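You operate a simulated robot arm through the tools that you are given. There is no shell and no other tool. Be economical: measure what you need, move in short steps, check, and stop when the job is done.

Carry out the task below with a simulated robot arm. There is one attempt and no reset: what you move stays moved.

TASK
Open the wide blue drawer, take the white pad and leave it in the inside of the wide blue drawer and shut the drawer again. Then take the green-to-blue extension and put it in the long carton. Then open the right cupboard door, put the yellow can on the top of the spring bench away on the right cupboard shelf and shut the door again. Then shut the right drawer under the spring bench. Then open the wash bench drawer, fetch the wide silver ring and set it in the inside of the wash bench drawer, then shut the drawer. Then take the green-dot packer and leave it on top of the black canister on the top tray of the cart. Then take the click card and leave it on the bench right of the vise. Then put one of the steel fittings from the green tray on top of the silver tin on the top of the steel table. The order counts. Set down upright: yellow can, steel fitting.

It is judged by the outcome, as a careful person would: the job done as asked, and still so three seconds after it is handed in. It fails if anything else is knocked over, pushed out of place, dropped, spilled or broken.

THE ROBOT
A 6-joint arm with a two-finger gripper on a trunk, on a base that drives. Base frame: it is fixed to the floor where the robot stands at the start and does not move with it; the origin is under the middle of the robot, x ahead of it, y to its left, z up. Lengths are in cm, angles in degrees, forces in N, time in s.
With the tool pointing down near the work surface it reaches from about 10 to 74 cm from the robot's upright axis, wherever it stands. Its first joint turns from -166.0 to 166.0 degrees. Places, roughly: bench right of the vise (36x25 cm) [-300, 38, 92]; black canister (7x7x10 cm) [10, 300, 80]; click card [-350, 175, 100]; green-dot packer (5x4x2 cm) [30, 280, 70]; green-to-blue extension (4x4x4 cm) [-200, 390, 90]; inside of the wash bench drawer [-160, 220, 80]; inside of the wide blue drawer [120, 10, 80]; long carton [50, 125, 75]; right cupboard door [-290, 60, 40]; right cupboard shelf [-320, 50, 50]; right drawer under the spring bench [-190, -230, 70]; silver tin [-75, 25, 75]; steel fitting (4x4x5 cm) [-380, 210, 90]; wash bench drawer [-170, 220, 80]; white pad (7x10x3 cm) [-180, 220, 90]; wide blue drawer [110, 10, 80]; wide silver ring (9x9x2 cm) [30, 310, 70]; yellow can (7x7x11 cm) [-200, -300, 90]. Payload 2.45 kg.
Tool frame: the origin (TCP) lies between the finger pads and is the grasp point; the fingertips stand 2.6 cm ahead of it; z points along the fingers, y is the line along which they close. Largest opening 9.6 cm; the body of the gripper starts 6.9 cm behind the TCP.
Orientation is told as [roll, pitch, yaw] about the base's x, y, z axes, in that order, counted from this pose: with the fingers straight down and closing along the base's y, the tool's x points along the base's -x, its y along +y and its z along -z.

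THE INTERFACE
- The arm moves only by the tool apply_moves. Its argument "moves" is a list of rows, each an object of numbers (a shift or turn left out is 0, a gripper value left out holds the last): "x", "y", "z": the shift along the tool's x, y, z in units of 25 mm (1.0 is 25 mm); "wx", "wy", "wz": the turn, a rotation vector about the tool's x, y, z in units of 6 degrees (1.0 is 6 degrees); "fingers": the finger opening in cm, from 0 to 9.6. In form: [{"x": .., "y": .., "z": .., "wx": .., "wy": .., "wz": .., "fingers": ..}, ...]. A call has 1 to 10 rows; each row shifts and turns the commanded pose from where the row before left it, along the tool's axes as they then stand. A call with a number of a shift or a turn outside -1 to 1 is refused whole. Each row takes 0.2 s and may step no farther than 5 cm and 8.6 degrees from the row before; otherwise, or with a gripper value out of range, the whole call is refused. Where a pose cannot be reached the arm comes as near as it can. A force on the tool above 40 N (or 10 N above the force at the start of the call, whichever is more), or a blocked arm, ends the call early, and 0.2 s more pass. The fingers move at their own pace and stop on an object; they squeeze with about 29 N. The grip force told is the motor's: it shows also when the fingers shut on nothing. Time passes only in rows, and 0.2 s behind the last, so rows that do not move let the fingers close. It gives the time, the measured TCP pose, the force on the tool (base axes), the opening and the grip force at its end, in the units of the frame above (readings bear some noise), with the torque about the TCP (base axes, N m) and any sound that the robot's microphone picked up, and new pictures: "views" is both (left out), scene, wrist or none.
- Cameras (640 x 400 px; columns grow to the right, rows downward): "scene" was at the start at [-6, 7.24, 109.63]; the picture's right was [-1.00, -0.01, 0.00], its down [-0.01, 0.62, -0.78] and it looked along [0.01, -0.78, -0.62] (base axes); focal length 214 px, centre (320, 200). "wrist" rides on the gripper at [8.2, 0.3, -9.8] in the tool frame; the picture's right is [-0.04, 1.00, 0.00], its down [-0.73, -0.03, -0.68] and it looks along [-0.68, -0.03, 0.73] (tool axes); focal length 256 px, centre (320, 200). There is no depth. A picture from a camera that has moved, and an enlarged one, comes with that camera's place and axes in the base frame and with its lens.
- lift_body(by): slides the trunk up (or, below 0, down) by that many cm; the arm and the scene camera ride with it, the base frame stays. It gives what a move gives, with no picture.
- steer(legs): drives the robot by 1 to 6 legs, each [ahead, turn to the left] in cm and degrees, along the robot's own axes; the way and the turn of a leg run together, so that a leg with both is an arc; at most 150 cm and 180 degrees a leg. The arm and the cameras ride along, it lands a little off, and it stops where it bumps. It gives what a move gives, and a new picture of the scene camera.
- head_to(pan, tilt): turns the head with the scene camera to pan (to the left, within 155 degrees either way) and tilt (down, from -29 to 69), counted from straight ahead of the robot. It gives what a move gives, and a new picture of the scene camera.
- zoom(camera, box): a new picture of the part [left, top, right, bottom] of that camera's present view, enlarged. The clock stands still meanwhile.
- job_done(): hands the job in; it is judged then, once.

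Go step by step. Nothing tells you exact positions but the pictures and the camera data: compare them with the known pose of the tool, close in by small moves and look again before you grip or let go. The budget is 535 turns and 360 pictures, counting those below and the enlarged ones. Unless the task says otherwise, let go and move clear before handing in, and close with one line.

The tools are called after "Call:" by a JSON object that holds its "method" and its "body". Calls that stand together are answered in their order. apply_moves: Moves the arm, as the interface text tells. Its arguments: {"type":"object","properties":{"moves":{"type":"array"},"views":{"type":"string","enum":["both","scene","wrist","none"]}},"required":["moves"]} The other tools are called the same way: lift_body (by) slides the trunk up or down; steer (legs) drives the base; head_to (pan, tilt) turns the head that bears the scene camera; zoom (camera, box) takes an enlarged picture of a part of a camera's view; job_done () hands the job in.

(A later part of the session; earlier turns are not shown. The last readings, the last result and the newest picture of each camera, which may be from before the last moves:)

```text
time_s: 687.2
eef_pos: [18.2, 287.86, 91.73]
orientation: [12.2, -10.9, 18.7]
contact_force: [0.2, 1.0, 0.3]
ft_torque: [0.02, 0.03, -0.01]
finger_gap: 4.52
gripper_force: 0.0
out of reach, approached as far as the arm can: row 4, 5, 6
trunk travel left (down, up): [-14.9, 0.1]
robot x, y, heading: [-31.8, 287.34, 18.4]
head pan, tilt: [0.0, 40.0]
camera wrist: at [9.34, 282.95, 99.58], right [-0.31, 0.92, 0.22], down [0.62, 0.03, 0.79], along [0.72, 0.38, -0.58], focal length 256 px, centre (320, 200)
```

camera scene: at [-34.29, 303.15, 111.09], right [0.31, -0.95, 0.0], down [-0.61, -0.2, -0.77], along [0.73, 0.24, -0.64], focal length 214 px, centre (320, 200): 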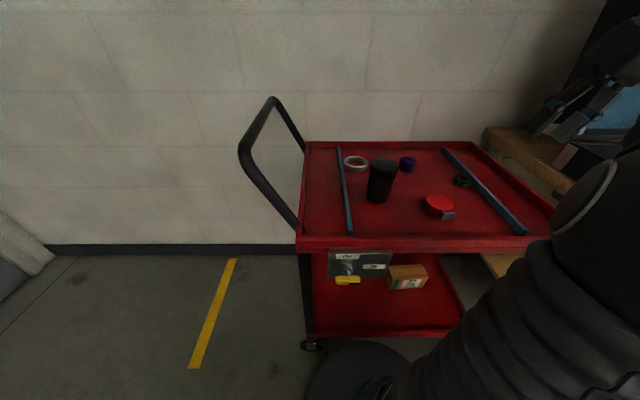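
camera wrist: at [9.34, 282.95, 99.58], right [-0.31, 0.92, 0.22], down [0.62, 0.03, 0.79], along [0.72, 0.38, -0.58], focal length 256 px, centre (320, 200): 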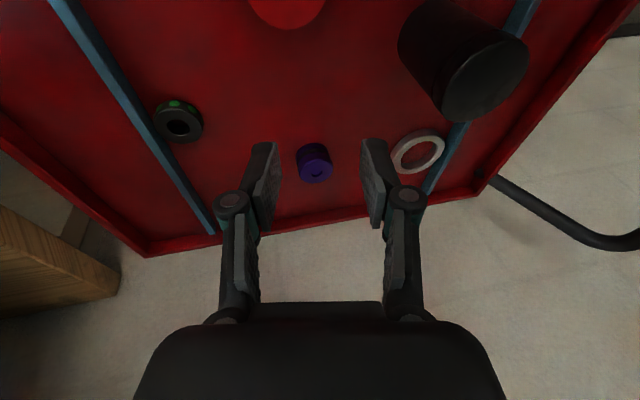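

The wrist seems near a limit in this branch. I'll try rotating about the tool axis to unwind, then level.

Call:
{"method": "apply_moves", "body": {"moves": [{"wz": 1}, {"wz": 1}, {"wz": 1}, {"wz": 1}, {"wz": 1}, {"wz": 1}, {"wz": 1}, {"wz": 1}, {"wz": 1}, {"wz": 1}], "views": "none"}}

```text
time_s: 689.4
eef_pos: [4.93, 265.4, 82.64]
orientation: [16.9, 4.6, -38.8]
contact_force: [-0.4, -0.4, 0.5]
ft_torque: [-0.01, 0.05, 0.01]
finger_gap: 4.5
gripper_force: 0.0
out of reach, approached as far as the arm can: row 4, 5, 6, 7, 8, 9, 10
trunk travel left (down, up): [-14.9, 0.1]
robot x, y, heading: [-32.12, 287.42, 18.1]
head pan, tilt: [0.0, 40.0]
```

Call:
{"method": "apply_moves", "body": {"moves": [{"z": -0.5}, {"z": -0.5}], "views": "both"}}

```text
time_s: 690.0
eef_pos: [4.34, 264.5, 84.85]
orientation: [17.1, 4.8, -39.4]
contact_force: [-0.6, 0.3, -0.5]
ft_torque: [-0.01, 0.06, 0.02]
finger_gap: 4.52
gripper_force: 0.2
out of reach, approached as far as the arm can: row 1
trunk travel left (down, up): [-14.9, 0.1]
robot x, y, heading: [-31.88, 287.6, 18.4]
head pan, tilt: [0.0, 40.0]
camera scene: at [-34.29, 303.14, 111.09], right [0.31, -0.95, 0.0], down [-0.61, -0.2, -0.77], along [0.73, 0.24, -0.64], focal length 214 px, centre (320, 200)
camera wrist: at [-3.04, 267.11, 94.92], right [0.66, 0.7, 0.29], down [0.46, -0.67, 0.58], along [0.6, -0.25, -0.76], focal length 256 px, centre (320, 200)
```

scene: 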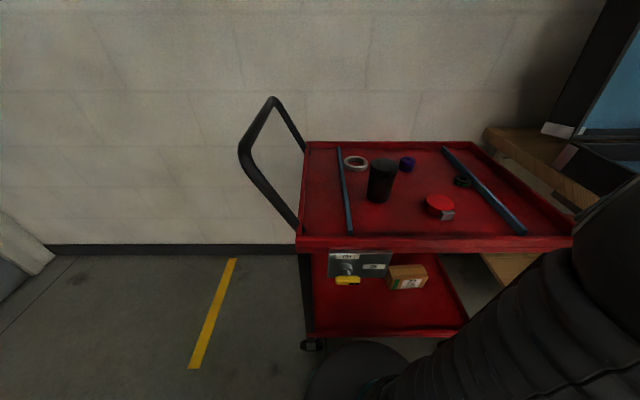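
wrist: 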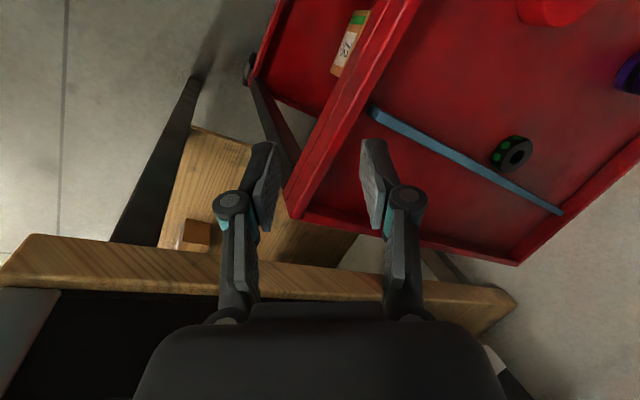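

Call:
{"method": "apply_moves", "body": {"moves": [{"z": -0.6, "wz": -1}, {"z": -0.6, "wz": -1}, {"z": -0.3, "wz": -1}, {"wz": -1}, {"wz": -1}, {"wz": -1}, {"wz": -1}, {"wz": -1}, {"wz": -1}, {"wz": -1}], "views": "none"}}

Call:
{"method": "apply_moves", "body": {"moves": [{"wz": -1}, {"wz": -1}, {"wz": -1}, {"wz": -1}, {"wz": -1}, {"wz": -1}, {"wz": -1}], "views": "none"}}

```text
time_s: 692.2
eef_pos: [4.41, 263.98, 88.7]
orientation: [12.8, -12.0, 18.6]
contact_force: [-1.1, -0.3, -0.8]
ft_torque: [-0.01, -0.05, 0.0]
finger_gap: 4.5
gripper_force: 0.1
out of reach, approached as far as the arm can: row 1
trunk travel left (down, up): [-14.9, 0.1]
robot x, y, heading: [-31.49, 287.36, 18.2]
head pan, tilt: [0.0, 40.0]
```

```text
time_s: 693.8
eef_pos: [4.39, 263.9, 88.53]
orientation: [1.2, -17.5, 61.7]
contact_force: [0.5, 0.0, 0.5]
ft_torque: [-0.04, 0.05, 0.0]
finger_gap: 4.53
gripper_force: 0.1
trunk travel left (down, up): [-14.9, 0.1]
robot x, y, heading: [-31.65, 287.36, 18.1]
head pan, tilt: [0.0, 40.0]
```

Call:
{"method": "apply_moves", "body": {"moves": [{"wy": 0.97}, {"wy": 0.97}, {"wy": 0.97}, {"wx": 0.2}], "views": "wrist"}}

```text
time_s: 694.8
eef_pos: [4.43, 263.82, 88.57]
orientation: [0.1, -17.3, 61.5]
contact_force: [-0.2, -1.1, -0.3]
ft_torque: [0.01, 0.02, -0.01]
finger_gap: 4.52
gripper_force: 0.2
out of reach, approached as far as the arm can: row 1, 2, 3
trunk travel left (down, up): [-14.9, 0.1]
robot x, y, heading: [-31.7, 286.97, 18.0]
head pan, tilt: [0.0, 40.0]
camera wrist: at [-1.02, 254.5, 95.51], right [-0.86, 0.51, 0.01], down [0.26, 0.42, 0.87], along [0.43, 0.75, -0.5], focal length 256 px, centre (320, 200)
```

wrist: 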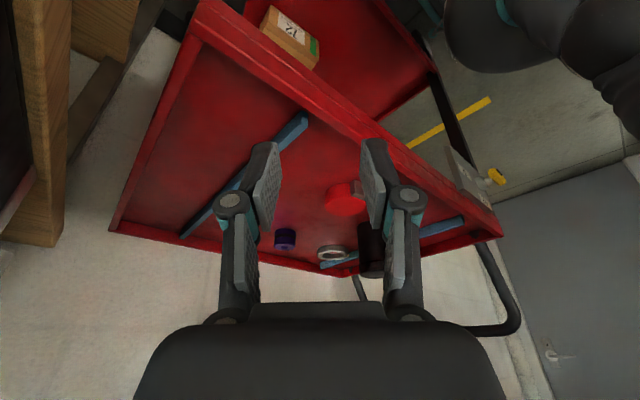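

I understand: the wrist flipped branch when I swung the door. I'll undo it in free space: back off, point the tool horizontally left, lower while yawing straight, then raise and tilt down again.

Call:
{"method": "steer", "body": {"legs": [[-42, 0]]}}

Call:
{"method": "apply_moves", "body": {"moves": [{"wy": -1, "x": -0.5}, {"wy": -1, "x": -0.5}, {"wy": -1, "z": 0.5}, {"wy": -1, "z": 0.5}, {"wy": -1, "z": 0.5}, {"wy": -1, "z": 0.5}, {"wy": -1, "z": 0.5}, {"wy": -1, "z": 0.5}, {"wy": -1, "z": 0.5}, {"wy": -1, "z": 0.5}], "views": "scene"}}

```text
time_s: 697.3
eef_pos: [-35.22, 250.91, 88.59]
orientation: [0.2, -17.4, 61.6]
contact_force: [0.3, -0.2, -0.5]
ft_torque: [-0.03, 0.02, -0.01]
finger_gap: 4.49
gripper_force: 0.2
trunk travel left (down, up): [-14.9, 0.1]
robot x, y, heading: [-71.34, 274.13, 18.2]
head pan, tilt: [0.0, 40.0]
camera scene: at [-74.02, 290.14, 111.09], right [0.31, -0.95, 0.0], down [-0.61, -0.2, -0.77], along [0.73, 0.24, -0.64], focal length 214 px, centre (320, 200)
```

scene: 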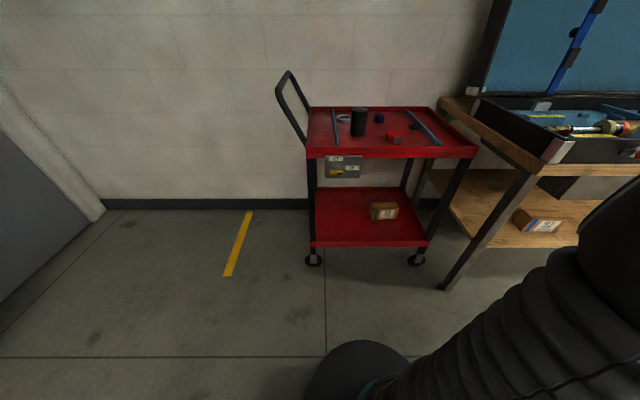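

```text
time_s: 699.5
eef_pos: [-30.64, 259.51, 83.31]
orientation: [0.7, -77.5, 61.1]
contact_force: [-0.8, -0.4, -0.1]
ft_torque: [-0.01, -0.01, -0.01]
finger_gap: 4.5
gripper_force: 0.0
trunk travel left (down, up): [-14.9, 0.1]
robot x, y, heading: [-71.34, 274.23, 18.0]
head pan, tilt: [0.0, 40.0]
camera scene: at [-74.02, 290.14, 111.09], right [0.31, -0.95, 0.0], down [-0.61, -0.2, -0.77], along [0.73, 0.24, -0.64], focal length 214 px, centre (320, 200)
```

scene: 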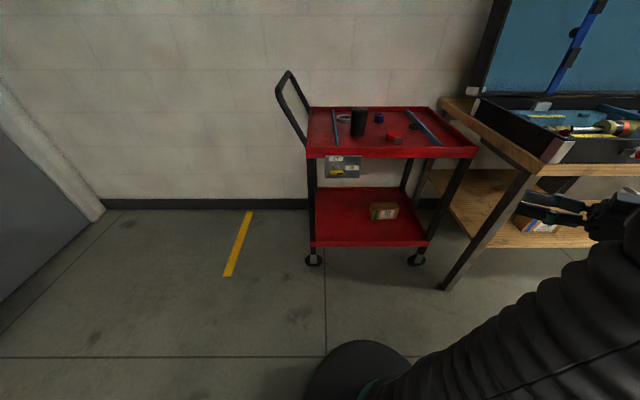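

Call:
{"method": "apply_moves", "body": {"moves": [{"x": 1, "z": 0.5, "y": -0.4}, {"x": 1, "z": 0.5, "y": -0.4}, {"x": 1, "z": 0.5, "y": -0.4}, {"x": 1, "z": 0.5, "y": -0.4}, {"x": 1, "z": 0.5, "y": -0.4}, {"x": 1, "z": 0.5, "y": -0.4}, {"x": 1, "z": 0.5, "y": -0.4}, {"x": 1, "z": 0.5, "y": -0.4}, {"x": 1, "z": 0.5, "y": -0.4}, {"x": 1, "z": 0.5, "y": -0.4}], "views": "none"}}

Call:
{"method": "apply_moves", "body": {"moves": [{"x": 1, "z": 0.5, "y": -0.4}, {"x": 1, "z": 0.5, "y": -0.2}, {"x": 0.5, "wx": 1}, {"wx": 1}, {"wx": 1}, {"wx": 1}, {"wx": 1}, {"wx": 1}, {"wx": 1}], "views": "scene"}}

```text
time_s: 701.7
eef_pos: [-18.68, 260.82, 56.16]
orientation: [0.5, -77.5, 61.1]
contact_force: [0.4, -0.1, 0.4]
ft_torque: [0.01, 0.02, -0.02]
finger_gap: 4.49
gripper_force: 0.1
trunk travel left (down, up): [-14.9, 0.1]
robot x, y, heading: [-71.6, 274.36, 18.1]
head pan, tilt: [0.0, 40.0]
```

```text
time_s: 703.7
eef_pos: [-16.85, 260.94, 49.53]
orientation: [-41.3, -77.4, 60.9]
contact_force: [0.2, -0.7, -0.2]
ft_torque: [0.02, -0.02, 0.0]
finger_gap: 4.52
gripper_force: 0.1
trunk travel left (down, up): [-14.9, 0.1]
robot x, y, heading: [-71.57, 274.4, 18.3]
head pan, tilt: [0.0, 40.0]
camera scene: at [-74.01, 290.13, 111.09], right [0.31, -0.95, 0.0], down [-0.61, -0.2, -0.77], along [0.73, 0.24, -0.64], focal length 214 px, centre (320, 200)
```

scene: 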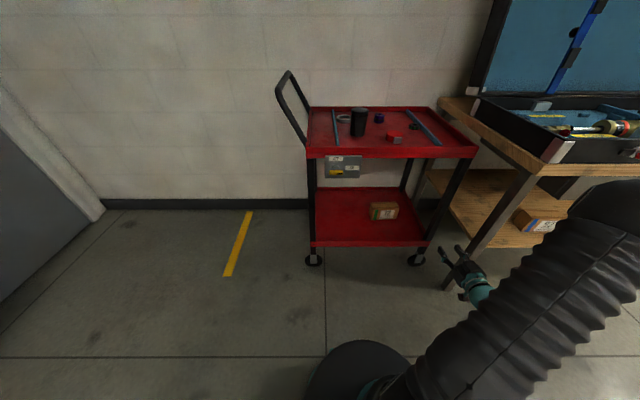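

Now I shift the TCP left so that the tool lines up with the forearm, then raise.

Call:
{"method": "apply_moves", "body": {"moves": [{"y": 1}, {"y": 1}, {"y": 1}, {"y": 1}, {"y": 1}, {"y": 1}, {"y": 1}, {"y": 1}, {"y": 1}, {"y": 1}], "views": "none"}}

Call:
{"method": "apply_moves", "body": {"moves": [{"x": -1}, {"x": -1}, {"x": -1}, {"x": -1}, {"x": -1}, {"x": -1}, {"x": -1}, {"x": -1}, {"x": -1}, {"x": -1}], "views": "none"}}

Call:
{"method": "apply_moves", "body": {"moves": [{"x": -1}, {"x": -1}, {"x": -1}, {"x": -1}, {"x": -1}, {"x": -1}], "views": "scene"}}

```text
time_s: 705.9
eef_pos: [-18.33, 281.83, 42.43]
orientation: [-41.4, -77.3, 61.0]
contact_force: [0.7, 0.0, 0.5]
ft_torque: [-0.02, 0.0, 0.01]
finger_gap: 4.5
gripper_force: 0.2
out of reach, approached as far as the arm can: row 4, 5, 6, 7, 8, 9, 10
trunk travel left (down, up): [-14.9, 0.1]
robot x, y, heading: [-71.34, 274.66, 18.1]
head pan, tilt: [0.0, 40.0]
```

```text
time_s: 708.1
eef_pos: [-13.24, 286.76, 66.06]
orientation: [-41.0, -77.5, 60.8]
contact_force: [0.0, 0.8, -0.3]
ft_torque: [0.01, 0.03, 0.0]
finger_gap: 4.51
gripper_force: 0.1
out of reach, approached as far as the arm can: row 1, 2, 3, 4
trunk travel left (down, up): [-14.9, 0.1]
robot x, y, heading: [-71.39, 274.32, 18.2]
head pan, tilt: [0.0, 40.0]
```

```text
time_s: 709.5
eef_pos: [-11.77, 289.4, 80.77]
orientation: [-41.0, -77.4, 60.7]
contact_force: [0.5, -0.5, -0.4]
ft_torque: [-0.01, -0.01, 0.04]
finger_gap: 4.52
gripper_force: 0.0
trunk travel left (down, up): [-14.9, 0.1]
robot x, y, heading: [-70.94, 274.43, 17.9]
head pan, tilt: [0.0, 40.0]
camera scene: at [-74.01, 290.15, 111.08], right [0.31, -0.95, 0.0], down [-0.61, -0.2, -0.77], along [0.73, 0.24, -0.64], focal length 214 px, centre (320, 200)
```

scene: 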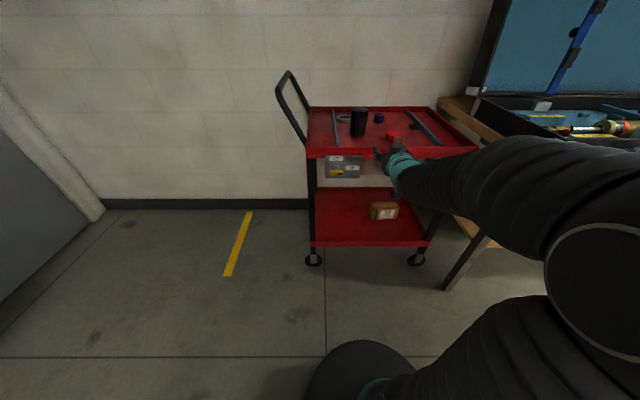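

Call:
{"method": "apply_moves", "body": {"moves": [{"wx": -0.061, "wy": 0.957, "wz": 0.093, "x": -0.6, "z": -0.6}, {"wx": -0.061, "wy": 0.957, "wz": 0.093, "x": -0.6, "z": -0.6}, {"wx": -0.061, "wy": 0.957, "wz": 0.093, "x": -0.5, "z": -0.6}, {"wx": -0.061, "wy": 0.957, "wz": 0.093, "x": -0.3, "z": -0.7}, {"wx": -0.061, "wy": 0.957, "wz": 0.093, "z": -0.7}, {"wx": -0.061, "wy": 0.957, "wz": 0.093, "z": -0.7}, {"wx": -0.061, "wy": 0.957, "wz": 0.093, "z": -0.5}], "views": "none"}}

Call:
{"method": "apply_moves", "body": {"moves": [{"wx": -0.061, "wy": 0.957, "wz": 0.093}, {"wx": -0.061, "wy": 0.957, "wz": 0.093}, {"wx": -0.061, "wy": 0.957, "wz": 0.093}, {"wx": -0.061, "wy": 0.957, "wz": 0.093}, {"wx": -0.061, "wy": 0.957, "wz": 0.093}, {"wx": -0.061, "wy": 0.957, "wz": 0.093}, {"wx": -0.061, "wy": 0.957, "wz": 0.093}], "views": "wrist"}}

```text
time_s: 711.1
eef_pos: [-18.67, 287.92, 86.75]
orientation: [-4.6, -49.0, 28.0]
contact_force: [1.1, -0.1, 0.0]
ft_torque: [0.01, -0.01, 0.03]
finger_gap: 4.5
gripper_force: 0.0
out of reach, approached as far as the arm can: row 2, 3, 4, 7
trunk travel left (down, up): [-14.9, 0.1]
robot x, y, heading: [-71.46, 274.38, 18.0]
head pan, tilt: [0.0, 40.0]
```

```text
time_s: 712.7
eef_pos: [-18.52, 275.87, 82.52]
orientation: [9.7, -14.6, 22.8]
contact_force: [-0.6, 0.2, 0.0]
ft_torque: [0.02, -0.01, -0.03]
finger_gap: 4.49
gripper_force: 0.0
out of reach, approached as far as the arm can: row 1, 2, 3, 4, 5, 6, 7
trunk travel left (down, up): [-14.9, 0.1]
robot x, y, heading: [-71.45, 274.31, 18.0]
head pan, tilt: [0.0, 40.0]
camera wrist: at [-27.65, 270.42, 89.86], right [-0.38, 0.91, 0.17], down [0.55, 0.08, 0.83], along [0.74, 0.41, -0.53], focal length 256 px, centre (320, 200)
```

wrist: 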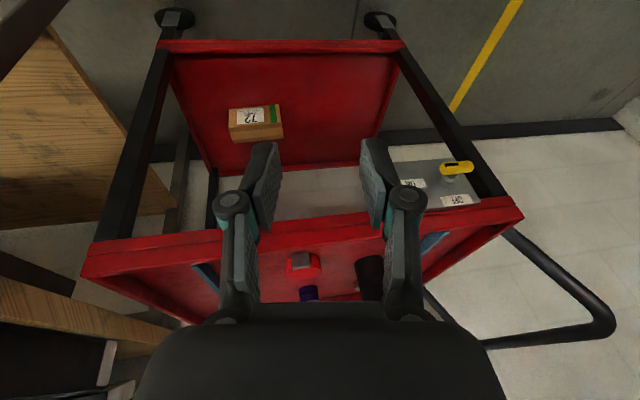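

The limit persists in this arm configuration, but a ~17° forward-tilted tool with yaw to the left is fully workable. I take that pose, raise, and approach the cart again.

Call:
{"method": "apply_moves", "body": {"moves": [{"wz": -1, "z": -0.6}, {"wz": -1, "z": -0.6}, {"wz": -1, "z": -0.6}, {"wz": -1, "z": -0.6}, {"wz": -1, "z": -0.6}, {"wz": -1, "z": -0.6}, {"wz": -0.5, "z": -0.6}, {"wx": 0.1}], "views": "none"}}

Call:
{"method": "steer", "body": {"legs": [[0, 20], [48, 0], [0, -20]]}}

Call:
{"method": "apply_moves", "body": {"moves": [{"wx": 0.05}], "views": "wrist"}}

```text
time_s: 714.5
eef_pos: [-20.94, 270.27, 92.09]
orientation: [-2.4, -16.9, 63.5]
contact_force: [-0.1, 0.2, -0.1]
ft_torque: [0.01, -0.02, 0.0]
finger_gap: 4.5
gripper_force: 0.1
out of reach, approached as far as the arm can: row 1, 2, 3, 4, 5, 6, 7
trunk travel left (down, up): [-14.9, 0.1]
robot x, y, heading: [-71.39, 274.1, 18.4]
head pan, tilt: [0.0, 40.0]
```

```text
time_s: 718.6
eef_pos: [14.32, 317.95, 92.14]
orientation: [-2.4, -16.8, 83.9]
contact_force: [-0.7, -0.8, -0.1]
ft_torque: [0.02, -0.03, 0.01]
finger_gap: 4.49
gripper_force: 0.1
trunk travel left (down, up): [-14.9, 0.1]
robot x, y, heading: [-34.39, 304.13, 38.7]
head pan, tilt: [0.0, 40.0]
stopped in leg 2: the robot was blocked; the commanded pose is now the measured one
camera scene: at [-42.25, 318.06, 111.09], right [0.62, -0.78, 0.0], down [-0.5, -0.4, -0.77], along [0.6, 0.48, -0.64], focal length 214 px, centre (320, 200)
```

scene: 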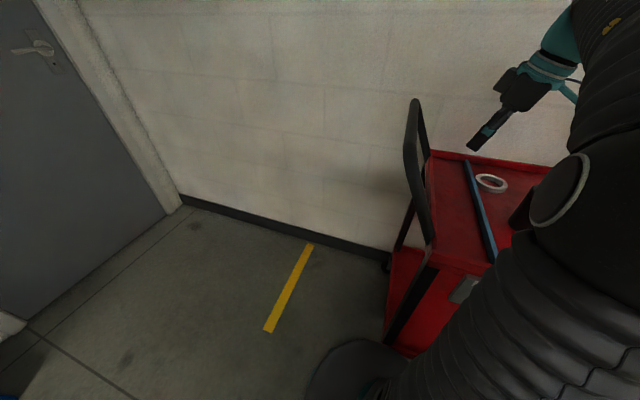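

```text
time_s: 719.0
eef_pos: [14.38, 318.12, 92.07]
orientation: [-2.7, -17.0, 83.9]
contact_force: [-0.9, 0.5, -0.8]
ft_torque: [-0.01, 0.0, -0.03]
finger_gap: 4.51
gripper_force: 0.0
trunk travel left (down, up): [-14.9, 0.1]
robot x, y, heading: [-34.5, 304.15, 38.5]
head pan, tilt: [0.0, 40.0]
camera wrist: at [12.36, 307.36, 99.04], right [-0.99, 0.16, -0.03], down [0.05, 0.5, 0.86], along [0.15, 0.85, -0.5], focal length 256 px, centre (320, 200)
```

wrist: 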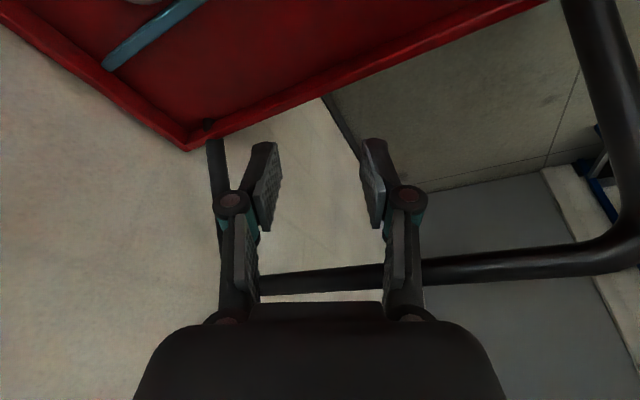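

Call:
{"method": "steer", "body": {"legs": [[-3, 0], [0, -21]]}}

Call:
{"method": "apply_moves", "body": {"moves": [{"x": -0.8, "y": -0.4}, {"x": -0.8, "y": -0.4}, {"x": -0.8, "y": -0.4}], "views": "wrist"}}

```text
time_s: 721.0
eef_pos: [13.83, 297.55, 92.09]
orientation: [-2.7, -17.0, 62.7]
contact_force: [0.2, -0.4, -0.2]
ft_torque: [0.03, 0.01, 0.03]
finger_gap: 4.49
gripper_force: 0.2
trunk travel left (down, up): [-14.9, 0.1]
robot x, y, heading: [-36.49, 302.37, 17.5]
head pan, tilt: [0.0, 40.0]
camera scene: at [-39.05, 318.08, 111.09], right [0.3, -0.95, 0.0], down [-0.61, -0.19, -0.77], along [0.73, 0.23, -0.64], focal length 214 px, centre (320, 200)
```

scene: 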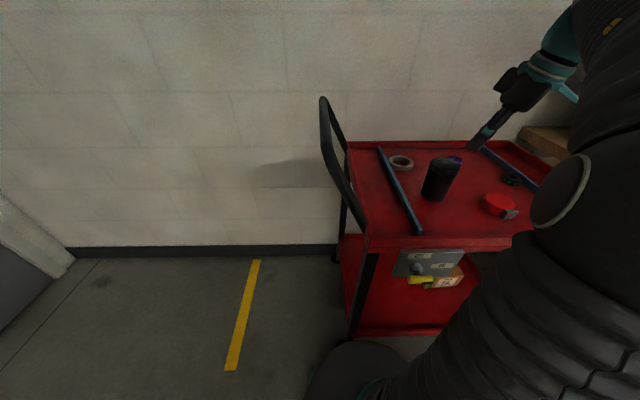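

```text
time_s: 721.8
eef_pos: [19.05, 301.18, 94.04]
orientation: [-2.5, -17.5, 62.8]
contact_force: [0.1, -0.5, -0.4]
ft_torque: [-0.01, -0.04, -0.02]
finger_gap: 4.49
gripper_force: 0.0
trunk travel left (down, up): [-14.9, 0.1]
robot x, y, heading: [-36.67, 302.22, 17.4]
head pan, tilt: [0.0, 40.0]
camera wrist: at [13.34, 291.9, 100.86], right [-0.86, 0.5, -0.03], down [0.23, 0.44, 0.87], along [0.45, 0.74, -0.49], focal length 256 px, centre (320, 200)
```

wrist: 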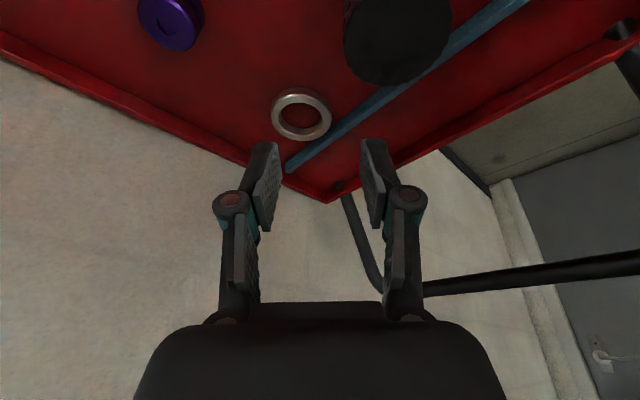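

The ring lies at about (28,310). I'll pinch its right-hand rim (one finger in the hole), away from the blue strip. Approaching.

Call:
{"method": "apply_moves", "body": {"moves": [{"z": 0.8, "x": -0.6, "y": -0.5}, {"z": 0.8, "x": -0.6, "y": -0.5}, {"z": 0.8, "x": -0.5, "y": -0.5}, {"z": 0.8, "x": -0.5, "y": -0.5}], "views": "wrist"}}

```text
time_s: 722.8
eef_pos: [27.35, 304.93, 88.12]
orientation: [-2.2, -18.4, 62.7]
contact_force: [-0.5, -0.1, 0.1]
ft_torque: [0.0, -0.02, 0.0]
finger_gap: 4.51
gripper_force: 0.1
out of reach, approached as far as the arm can: row 3, 4
trunk travel left (down, up): [-14.9, 0.1]
robot x, y, heading: [-36.59, 302.13, 17.2]
head pan, tilt: [0.0, 40.0]
camera wrist: at [21.65, 295.58, 94.86], right [-0.86, 0.5, -0.02], down [0.22, 0.43, 0.88], along [0.45, 0.75, -0.48], focal length 256 px, centre (320, 200)
```

wrist: 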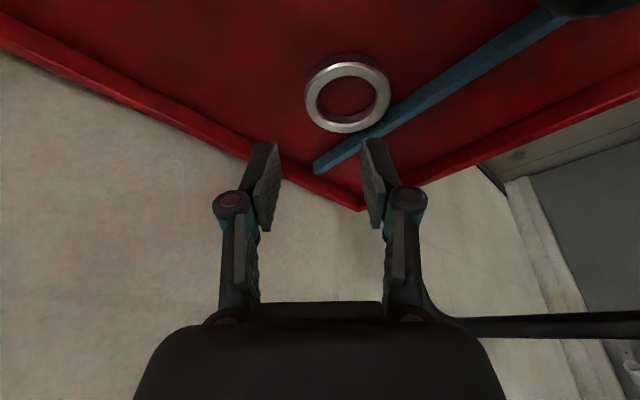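

Call:
{"method": "apply_moves", "body": {"moves": [{"z": 0.86, "x": -0.1, "y": -0.15}, {"z": 0.86, "x": -0.1, "y": -0.15}, {"z": 0.86, "x": -0.08, "y": -0.15}, {"z": 0.6, "x": -0.08, "y": -0.15}], "views": "wrist"}}

```text
time_s: 723.8
eef_pos: [29.91, 305.52, 80.48]
orientation: [-2.4, -18.3, 62.8]
contact_force: [-0.3, 0.1, -0.1]
ft_torque: [0.01, -0.02, 0.02]
finger_gap: 4.5
gripper_force: 0.1
out of reach, approached as far as the arm can: row 1, 2, 3, 4
trunk travel left (down, up): [-14.9, 0.1]
robot x, y, heading: [-36.48, 302.52, 17.5]
head pan, tilt: [0.0, 40.0]
camera wrist: at [24.28, 296.19, 87.16], right [-0.86, 0.5, -0.03], down [0.22, 0.43, 0.88], along [0.45, 0.75, -0.48], focal length 256 px, centre (320, 200)
```

wrist: 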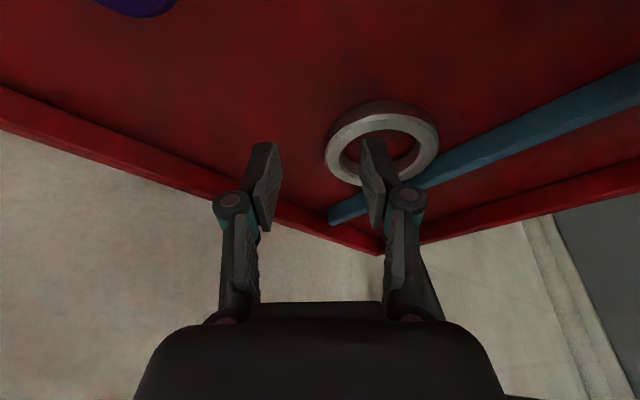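

Call:
{"method": "steer", "body": {"legs": [[0, 2.5]]}}

Call:
{"method": "apply_moves", "body": {"moves": [{"y": -0.45, "z": 0.3}, {"z": 0.6, "x": 0.1}, {"z": 0.3, "x": 0.1}], "views": "wrist"}}

```text
time_s: 724.6
eef_pos: [29.73, 308.42, 80.51]
orientation: [-2.3, -18.3, 65.2]
contact_force: [0.1, -0.2, -0.3]
ft_torque: [-0.03, 0.01, -0.04]
finger_gap: 4.48
gripper_force: 0.1
trunk travel left (down, up): [-14.9, 0.1]
robot x, y, heading: [-36.36, 302.14, 19.9]
head pan, tilt: [0.0, 40.0]
camera scene: at [-39.72, 317.98, 111.09], right [0.34, -0.94, 0.0], down [-0.6, -0.22, -0.77], along [0.72, 0.26, -0.64], focal length 214 px, centre (320, 200)
```

scene: 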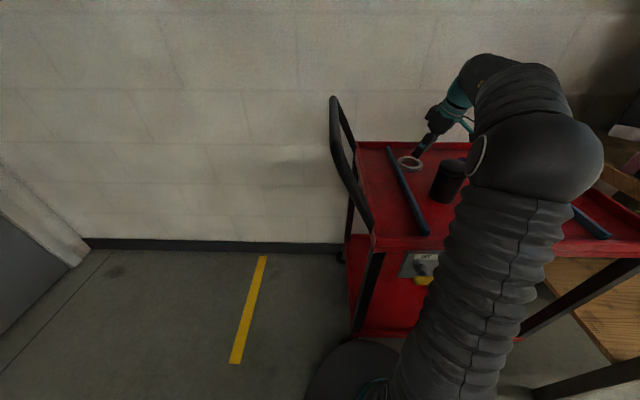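

```text
time_s: 725.4
eef_pos: [30.99, 308.4, 77.48]
orientation: [-2.1, -18.3, 65.2]
contact_force: [0.3, 0.0, 0.5]
ft_torque: [0.0, 0.01, 0.0]
finger_gap: 4.48
gripper_force: 0.1
trunk travel left (down, up): [-14.9, 0.1]
robot x, y, heading: [-36.3, 301.8, 19.9]
head pan, tilt: [0.0, 40.0]
camera wrist: at [25.72, 298.81, 84.23], right [-0.89, 0.46, -0.02], down [0.21, 0.44, 0.88], along [0.42, 0.77, -0.48], focal length 256 px, centre (320, 200)
```

wrist: 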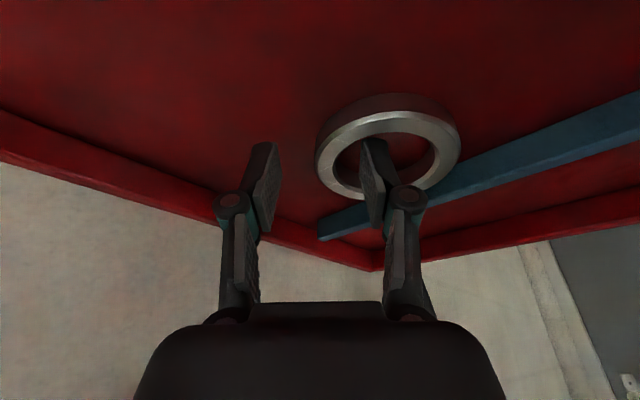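

One finger is over the hole. Descend to the tray and close.

Call:
{"method": "apply_moves", "body": {"moves": [{"z": 0.3, "x": 0.05}, {"z": 0.25, "x": 0.05}, {"z": 0.15}], "views": "wrist"}}

```text
time_s: 726.2
eef_pos: [31.21, 308.51, 76.94]
orientation: [-3.3, -18.9, 65.3]
contact_force: [10.9, -3.2, 33.6]
ft_torque: [0.01, 0.24, -0.11]
finger_gap: 1.71
gripper_force: 30.7
trunk travel left (down, up): [-14.9, 0.1]
robot x, y, heading: [-36.58, 302.26, 19.6]
head pan, tilt: [0.0, 40.0]
stopped in row 3: the force on the tool passed its limit at 46 N (the readings are from after the stop); the commanded pose is now the measured one
camera wrist: at [25.8, 298.95, 83.43], right [-0.88, 0.47, -0.04], down [0.19, 0.44, 0.88], along [0.43, 0.77, -0.47], focal length 256 px, centre (320, 200)
```

wrist: 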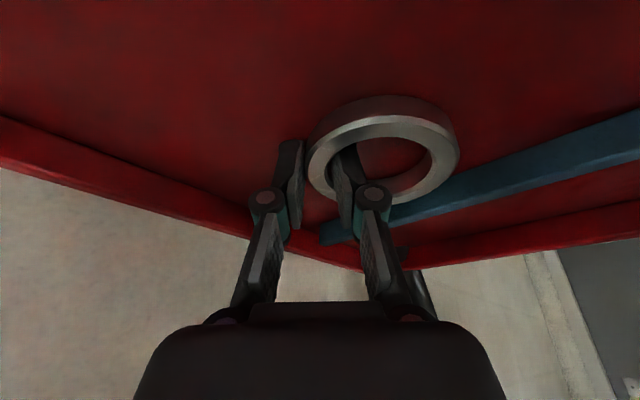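

The fingers now hold the ring's rim (1.7 cm). Close firmly and lift.

Call:
{"method": "apply_moves", "body": {"moves": [{"fingers": 0}, {"fingers": 0}, {"z": -0.5}, {"z": -0.8}, {"z": -0.8}, {"z": -0.8}], "views": "wrist"}}

```text
time_s: 726.7
eef_pos: [31.22, 308.72, 76.88]
orientation: [-3.4, -19.0, 65.4]
contact_force: [-2.7, -0.7, 12.8]
ft_torque: [0.01, 0.33, -0.02]
finger_gap: 1.46
gripper_force: 28.6
trunk travel left (down, up): [-14.9, 0.1]
robot x, y, heading: [-36.25, 302.42, 19.8]
head pan, tilt: [0.0, 40.0]
stopped in row 2: the force on the tool passed its limit at 49 N (the readings are from after the stop); the commanded pose is now the measured one
camera wrist: at [25.83, 299.0, 83.46], right [-0.88, 0.47, -0.04], down [0.19, 0.43, 0.88], along [0.43, 0.77, -0.47], focal length 256 px, centre (320, 200)
```

wrist: 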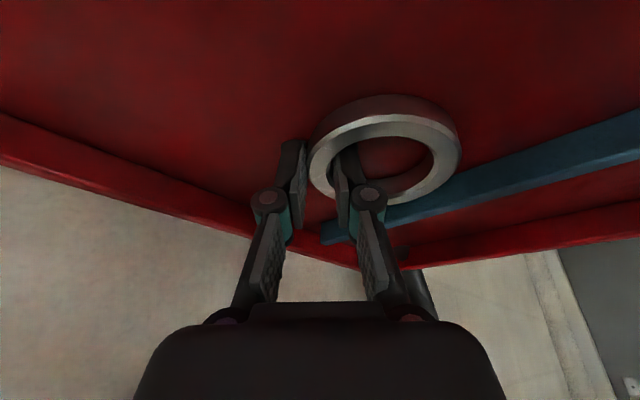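

Call:
{"method": "apply_moves", "body": {"moves": [{"z": -0.3}, {"z": -0.6}, {"z": -0.8}, {"z": -0.8}, {"z": -0.8}], "views": "wrist"}}

```text
time_s: 727.9
eef_pos: [29.82, 306.41, 84.58]
orientation: [-3.1, -18.8, 65.3]
contact_force: [0.1, -0.2, -1.1]
ft_torque: [-0.05, -0.04, 0.0]
finger_gap: 1.44
gripper_force: 29.2
trunk travel left (down, up): [-14.9, 0.1]
robot x, y, heading: [-36.45, 302.12, 20.0]
head pan, tilt: [0.0, 40.0]
camera wrist: at [24.5, 296.76, 91.09], right [-0.88, 0.47, -0.04], down [0.19, 0.43, 0.88], along [0.43, 0.77, -0.47], focal length 256 px, centre (320, 200)
```

wrist: 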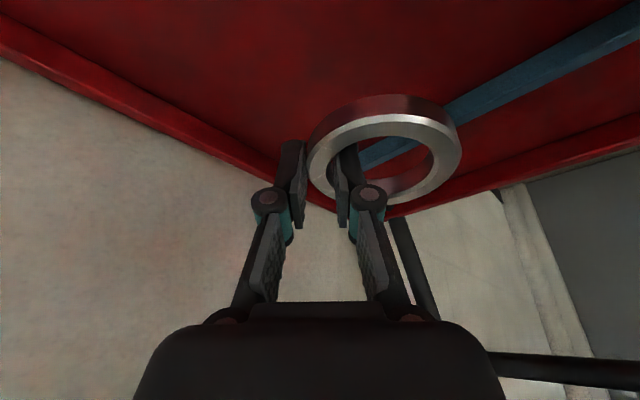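

Ring held. I raise it and drive round the north end back to the wash bench.

Call:
{"method": "apply_moves", "body": {"moves": [{"z": -0.8, "x": 0.2}, {"z": -0.8, "x": 0.2}, {"z": -0.8, "x": 0.2}, {"z": -0.8, "x": 0.2}, {"z": -0.4}], "views": "none"}}

Call:
{"method": "steer", "body": {"legs": [[-40, 0], [0, 88]]}}

```text
time_s: 729.1
eef_pos: [27.33, 302.35, 92.31]
orientation: [-3.1, -18.7, 65.4]
contact_force: [0.3, -0.2, -1.3]
ft_torque: [-0.01, -0.02, -0.01]
finger_gap: 1.41
gripper_force: 29.3
trunk travel left (down, up): [-14.9, 0.1]
robot x, y, heading: [-36.59, 302.34, 19.8]
head pan, tilt: [0.0, 40.0]
```

```text
time_s: 735.3
eef_pos: [-71.9, 352.48, 92.36]
orientation: [-3.2, -18.8, 153.4]
contact_force: [-0.7, 0.4, -0.8]
ft_torque: [-0.01, -0.04, -0.02]
finger_gap: 1.4
gripper_force: 28.9
trunk travel left (down, up): [-14.9, 0.1]
robot x, y, heading: [-73.97, 288.53, 107.7]
head pan, tilt: [0.0, 40.0]
camera scene: at [-89.97, 286.26, 111.09], right [0.95, 0.31, 0.0], down [0.2, -0.61, -0.77], along [-0.23, 0.73, -0.64], focal length 214 px, centre (320, 200)
```

scene: 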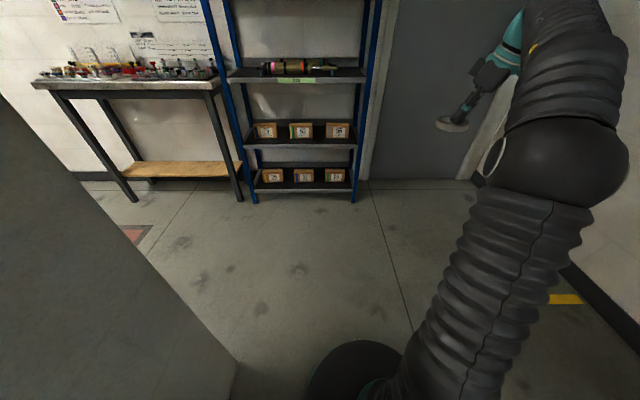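

The arm sticks out 64 cm; I retract it before going past the blue shelf.

Call:
{"method": "apply_moves", "body": {"moves": [{"x": 0.66, "y": 0.7, "z": -0.22}, {"x": 0.66, "y": 0.7, "z": -0.22}, {"x": 0.66, "y": 0.7, "z": -0.22}, {"x": 0.66, "y": 0.7, "z": -0.22}, {"x": 0.66, "y": 0.7, "z": -0.22}, {"x": 0.66, "y": 0.7, "z": -0.22}, {"x": 0.66, "y": 0.7, "z": -0.22}], "views": "none"}}

Call:
{"method": "steer", "body": {"legs": [[70, 0], [0, 90]]}}

```text
time_s: 736.9
eef_pos: [-66.92, 335.97, 91.74]
orientation: [-3.2, -18.9, 153.5]
contact_force: [0.8, 0.1, -1.7]
ft_torque: [0.01, 0.01, -0.01]
finger_gap: 1.41
gripper_force: 28.4
trunk travel left (down, up): [-14.9, 0.1]
robot x, y, heading: [-74.13, 288.63, 107.9]
head pan, tilt: [0.0, 40.0]
```

```text
time_s: 744.7
eef_pos: [-143.49, 361.09, 91.79]
orientation: [-3.1, -18.9, -114.3]
contact_force: [0.1, -0.7, -0.9]
ft_torque: [0.03, 0.04, 0.05]
finger_gap: 1.34
gripper_force: 28.9
trunk travel left (down, up): [-14.9, 0.1]
robot x, y, heading: [-95.66, 355.79, -159.8]
head pan, tilt: [0.0, 40.0]
camera scene: at [-92.87, 340.24, 111.09], right [-0.34, 0.94, 0.0], down [0.6, 0.22, -0.77], along [-0.72, -0.26, -0.64], focal length 214 px, centre (320, 200)
```

scene: 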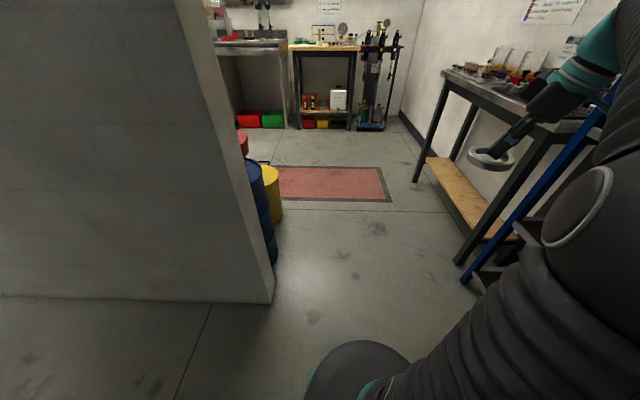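

Call:
{"method": "steer", "body": {"legs": [[0, -6], [150, 0], [58, 0], [0, 93], [92, 0], [0, 90]]}}

```text
time_s: 767.6
eef_pos: [-219.91, 206.97, 91.81]
orientation: [-3.1, -18.9, 62.6]
contact_force: [0.5, 0.3, -1.1]
ft_torque: [-0.01, -0.04, 0.02]
finger_gap: 1.29
gripper_force: 28.7
trunk travel left (down, up): [-14.9, 0.1]
robot x, y, heading: [-267.38, 215.09, 17.0]
head pan, tilt: [0.0, 40.0]
camera scene: at [-269.57, 230.72, 111.09], right [0.29, -0.96, 0.0], down [-0.61, -0.19, -0.77], along [0.73, 0.22, -0.64], focal length 214 px, centre (320, 200)
```

scene: 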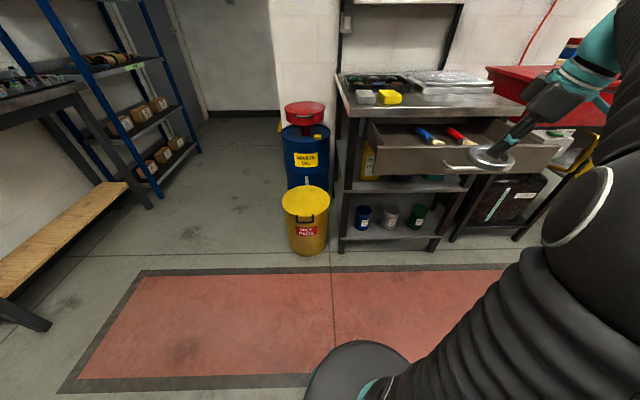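

Back at the open drawer, ring still held. I raise a little, drive closer and view from the wrist.

Call:
{"method": "apply_moves", "body": {"moves": [{"z": -0.7}, {"z": -0.7}], "views": "none"}}

Call:
{"method": "steer", "body": {"legs": [[14, 0]]}}

Call:
{"method": "apply_moves", "body": {"moves": [{"x": -0.6, "y": -0.2, "z": 0.2}, {"x": -0.6, "y": -0.2, "z": 0.2}], "views": "wrist"}}

```text
time_s: 768.2
eef_pos: [-220.74, 206.09, 94.98]
orientation: [-3.1, -19.0, 62.5]
contact_force: [-0.4, 0.4, -1.1]
ft_torque: [-0.02, -0.05, 0.02]
finger_gap: 1.29
gripper_force: 28.7
trunk travel left (down, up): [-14.9, 0.1]
robot x, y, heading: [-267.38, 215.13, 17.0]
head pan, tilt: [0.0, 40.0]
```

```text
time_s: 769.5
eef_pos: [-207.0, 210.42, 95.0]
orientation: [-3.1, -18.9, 62.7]
contact_force: [-0.5, 0.6, -0.8]
ft_torque: [-0.02, -0.03, -0.03]
finger_gap: 1.3
gripper_force: 29.4
trunk travel left (down, up): [-14.9, 0.1]
robot x, y, heading: [-253.88, 219.0, 17.3]
head pan, tilt: [0.0, 40.0]
camera scene: at [-255.92, 234.91, 111.09], right [0.29, -0.96, 0.0], down [-0.61, -0.19, -0.77], along [0.73, 0.23, -0.64], focal length 214 px, centre (320, 200)
```

scene: 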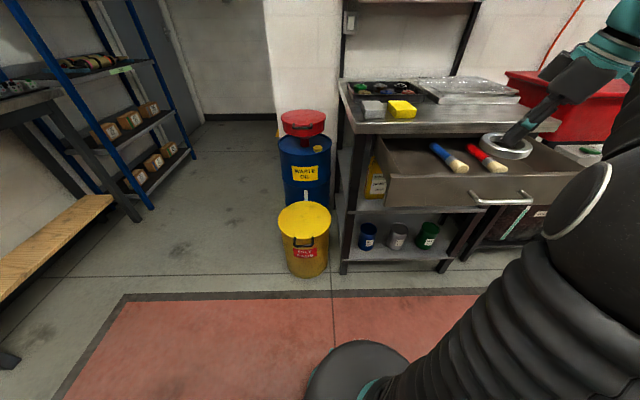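

```text
time_s: 770.1
eef_pos: [-204.63, 212.82, 95.15]
orientation: [-3.1, -18.8, 62.8]
contact_force: [-0.5, 0.0, -0.6]
ft_torque: [-0.05, 0.0, -0.01]
finger_gap: 1.29
gripper_force: 29.2
trunk travel left (down, up): [-14.9, 0.1]
robot x, y, heading: [-253.68, 218.61, 17.0]
head pan, tilt: [0.0, 40.0]
camera wrist: at [-210.44, 203.35, 101.68], right [-0.86, 0.51, -0.04], down [0.21, 0.43, 0.88], along [0.46, 0.75, -0.47], focal length 256 px, centre (320, 200)
```

wrist: 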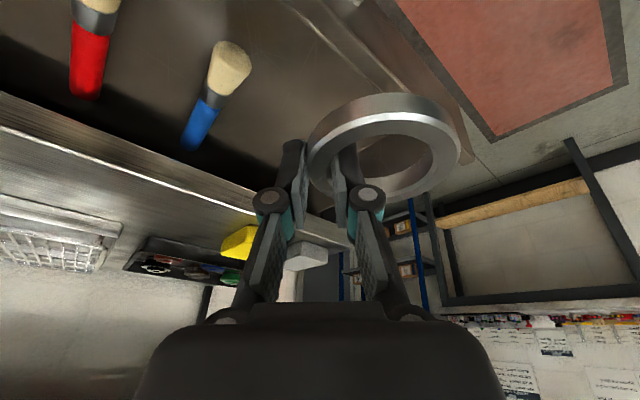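

I move the ring over the free left part of the drawer (center u≈-121, v≈275).

Call:
{"method": "apply_moves", "body": {"moves": [{"x": -0.79, "y": -0.2, "z": 0.27}, {"x": -0.79, "y": -0.2, "z": 0.27}, {"x": -0.79, "y": -0.2, "z": 0.27}, {"x": -0.79, "y": -0.2, "z": 0.27}, {"x": -0.79, "y": -0.2, "z": 0.27}, {"x": -0.79, "y": -0.2, "z": 0.27}], "views": "both"}}

```text
time_s: 771.5
eef_pos: [-196.07, 222.25, 95.35]
orientation: [-3.1, -18.8, 62.7]
contact_force: [0.2, -0.3, 0.9]
ft_torque: [-0.04, -0.07, -0.01]
finger_gap: 1.31
gripper_force: 28.9
trunk travel left (down, up): [-14.9, 0.1]
robot x, y, heading: [-253.54, 218.95, 17.1]
head pan, tilt: [0.0, 40.0]
camera scene: at [-255.94, 234.9, 111.09], right [0.29, -0.96, 0.0], down [-0.61, -0.19, -0.77], along [0.73, 0.23, -0.64], focal length 214 px, centre (320, 200)
camera wrist: at [-201.93, 212.86, 101.81], right [-0.86, 0.51, -0.04], down [0.21, 0.43, 0.88], along [0.46, 0.75, -0.47], focal length 256 px, centre (320, 200)
```

scene: 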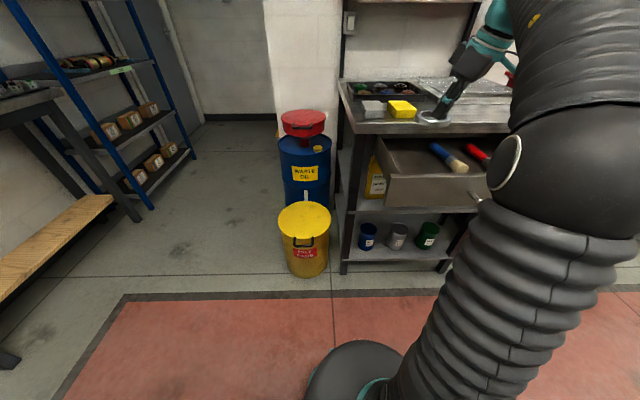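
wrist: 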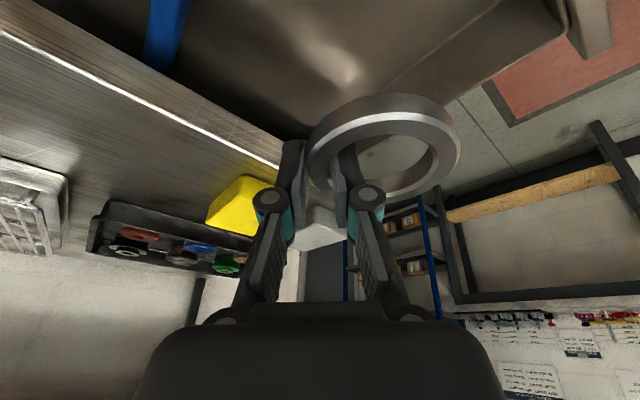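

Positioned over the free left area. Lower straight down.

Call:
{"method": "apply_moves", "body": {"moves": [{"z": 0.75, "x": 0.25}, {"z": 0.75, "x": 0.25}, {"z": 0.75, "x": 0.25}, {"z": 0.75, "x": 0.25}], "views": "both"}}

```text
time_s: 772.5
eef_pos: [-195.68, 222.16, 87.46]
orientation: [-3.2, -18.8, 62.7]
contact_force: [0.5, -1.1, -0.5]
ft_torque: [-0.01, -0.01, -0.01]
finger_gap: 1.27
gripper_force: 29.0
trunk travel left (down, up): [-14.9, 0.1]
robot x, y, heading: [-253.4, 219.03, 17.0]
head pan, tilt: [0.0, 40.0]
camera scene: at [-255.92, 234.92, 111.09], right [0.29, -0.96, 0.0], down [-0.61, -0.19, -0.77], along [0.73, 0.23, -0.64], focal length 214 px, centre (320, 200)
camera wrist: at [-201.47, 212.77, 93.91], right [-0.86, 0.51, -0.04], down [0.21, 0.43, 0.88], along [0.46, 0.75, -0.47], focal length 256 px, centre (320, 200)
```

scene: 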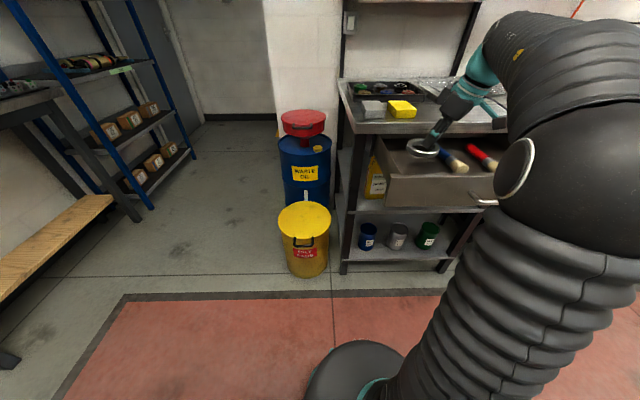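
wrist: 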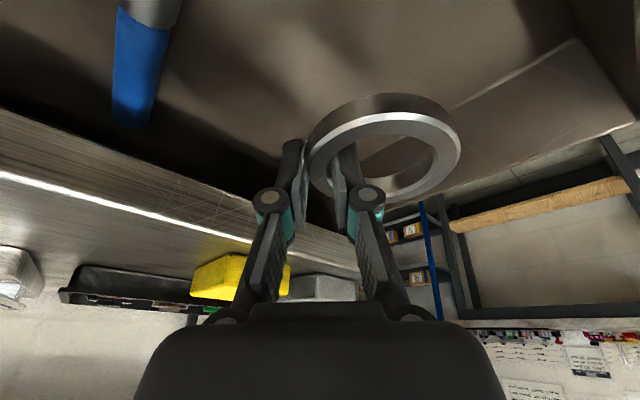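

Call:
{"method": "apply_moves", "body": {"moves": [{"z": 0.6, "x": 0.2}, {"z": 0.5, "x": 0.17}, {"z": 0.3, "x": 0.1}], "views": "wrist"}}

```text
time_s: 773.3
eef_pos: [-195.33, 222.22, 83.58]
orientation: [-3.2, -18.9, 62.7]
contact_force: [-0.8, 0.0, -1.2]
ft_torque: [-0.02, -0.05, -0.04]
finger_gap: 1.29
gripper_force: 28.8
trunk travel left (down, up): [-14.9, 0.1]
robot x, y, heading: [-253.49, 219.24, 17.1]
head pan, tilt: [0.0, 40.0]
camera wrist: at [-201.17, 212.85, 90.13], right [-0.86, 0.51, -0.04], down [0.21, 0.43, 0.88], along [0.46, 0.75, -0.47], focal length 256 px, centre (320, 200)
```

wrist: 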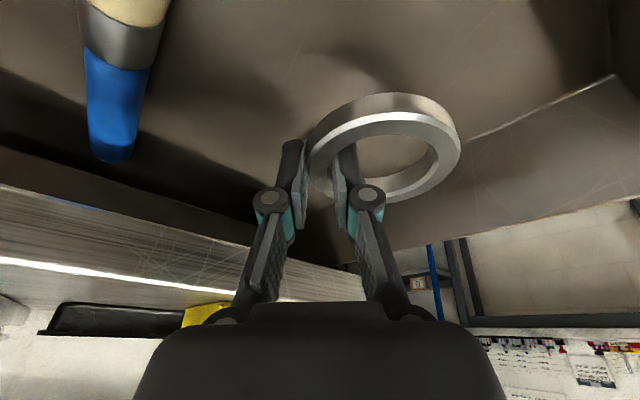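

Call:
{"method": "apply_moves", "body": {"moves": [{"y": -0.4, "z": 0.3, "x": 0.1}, {"z": 0.3, "x": 0.1}, {"z": 0.25, "x": 0.08}], "views": "wrist"}}

```text
time_s: 774.1
eef_pos: [-194.4, 221.75, 81.33]
orientation: [-3.2, -18.9, 62.6]
contact_force: [-0.1, 0.5, -1.1]
ft_torque: [-0.02, -0.02, -0.02]
finger_gap: 1.29
gripper_force: 29.2
trunk travel left (down, up): [-14.9, 0.1]
robot x, y, heading: [-253.77, 219.13, 17.2]
head pan, tilt: [0.0, 40.0]
camera wrist: at [-200.24, 212.28, 87.92], right [-0.86, 0.51, -0.04], down [0.21, 0.43, 0.88], along [0.46, 0.75, -0.47], focal length 256 px, centre (320, 200)
```

wrist: 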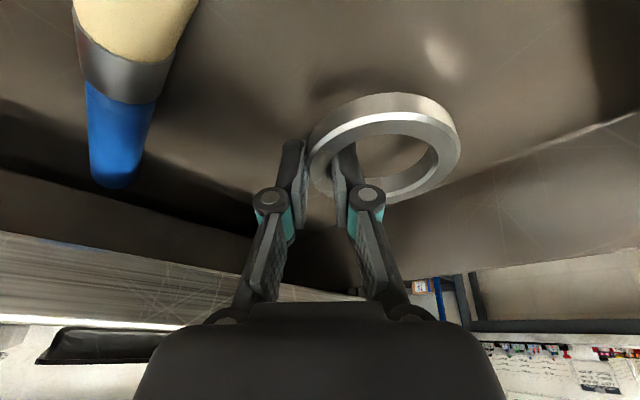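

Call:
{"method": "apply_moves", "body": {"moves": [{"z": 0.25, "x": 0.08}, {"z": 0.2, "x": 0.06}, {"z": 0.2, "x": 0.06}], "views": "none"}}

Call:
{"method": "apply_moves", "body": {"moves": [{"z": 0.2, "x": 0.06}, {"z": 0.2, "x": 0.06}, {"z": 0.2, "x": 0.06}], "views": "wrist"}}

```text
time_s: 774.9
eef_pos: [-194.23, 221.68, 79.74]
orientation: [-3.2, -18.8, 62.7]
contact_force: [-0.8, -0.4, -0.7]
ft_torque: [0.02, 0.0, -0.04]
finger_gap: 1.27
gripper_force: 28.9
trunk travel left (down, up): [-14.9, 0.1]
robot x, y, heading: [-253.8, 218.85, 17.3]
head pan, tilt: [0.0, 40.0]
```

```text
time_s: 775.6
eef_pos: [-194.29, 221.7, 79.47]
orientation: [-4.0, -19.4, 62.9]
contact_force: [-1.0, 0.0, 17.0]
ft_torque: [0.06, 0.35, -0.04]
finger_gap: 1.3
gripper_force: 28.8
trunk travel left (down, up): [-14.9, 0.1]
robot x, y, heading: [-253.41, 219.11, 17.0]
head pan, tilt: [0.0, 40.0]
stopped in row 3: the force on the tool passed its limit at 47 N (the readings are from after the stop); the commanded pose is now the measured one
camera wrist: at [-200.18, 212.31, 85.98], right [-0.86, 0.51, -0.05], down [0.2, 0.42, 0.88], along [0.47, 0.75, -0.46], focal length 256 px, centre (320, 200)
```

wrist: 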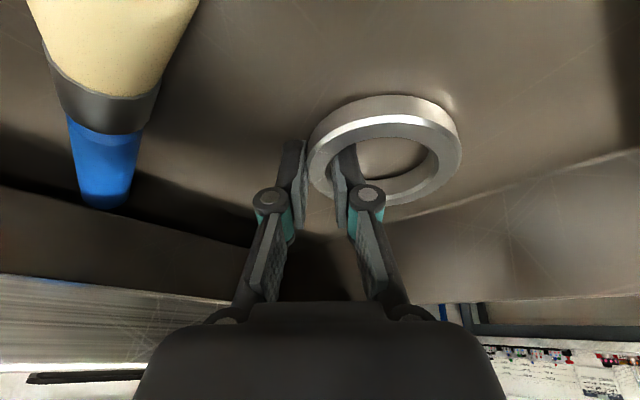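

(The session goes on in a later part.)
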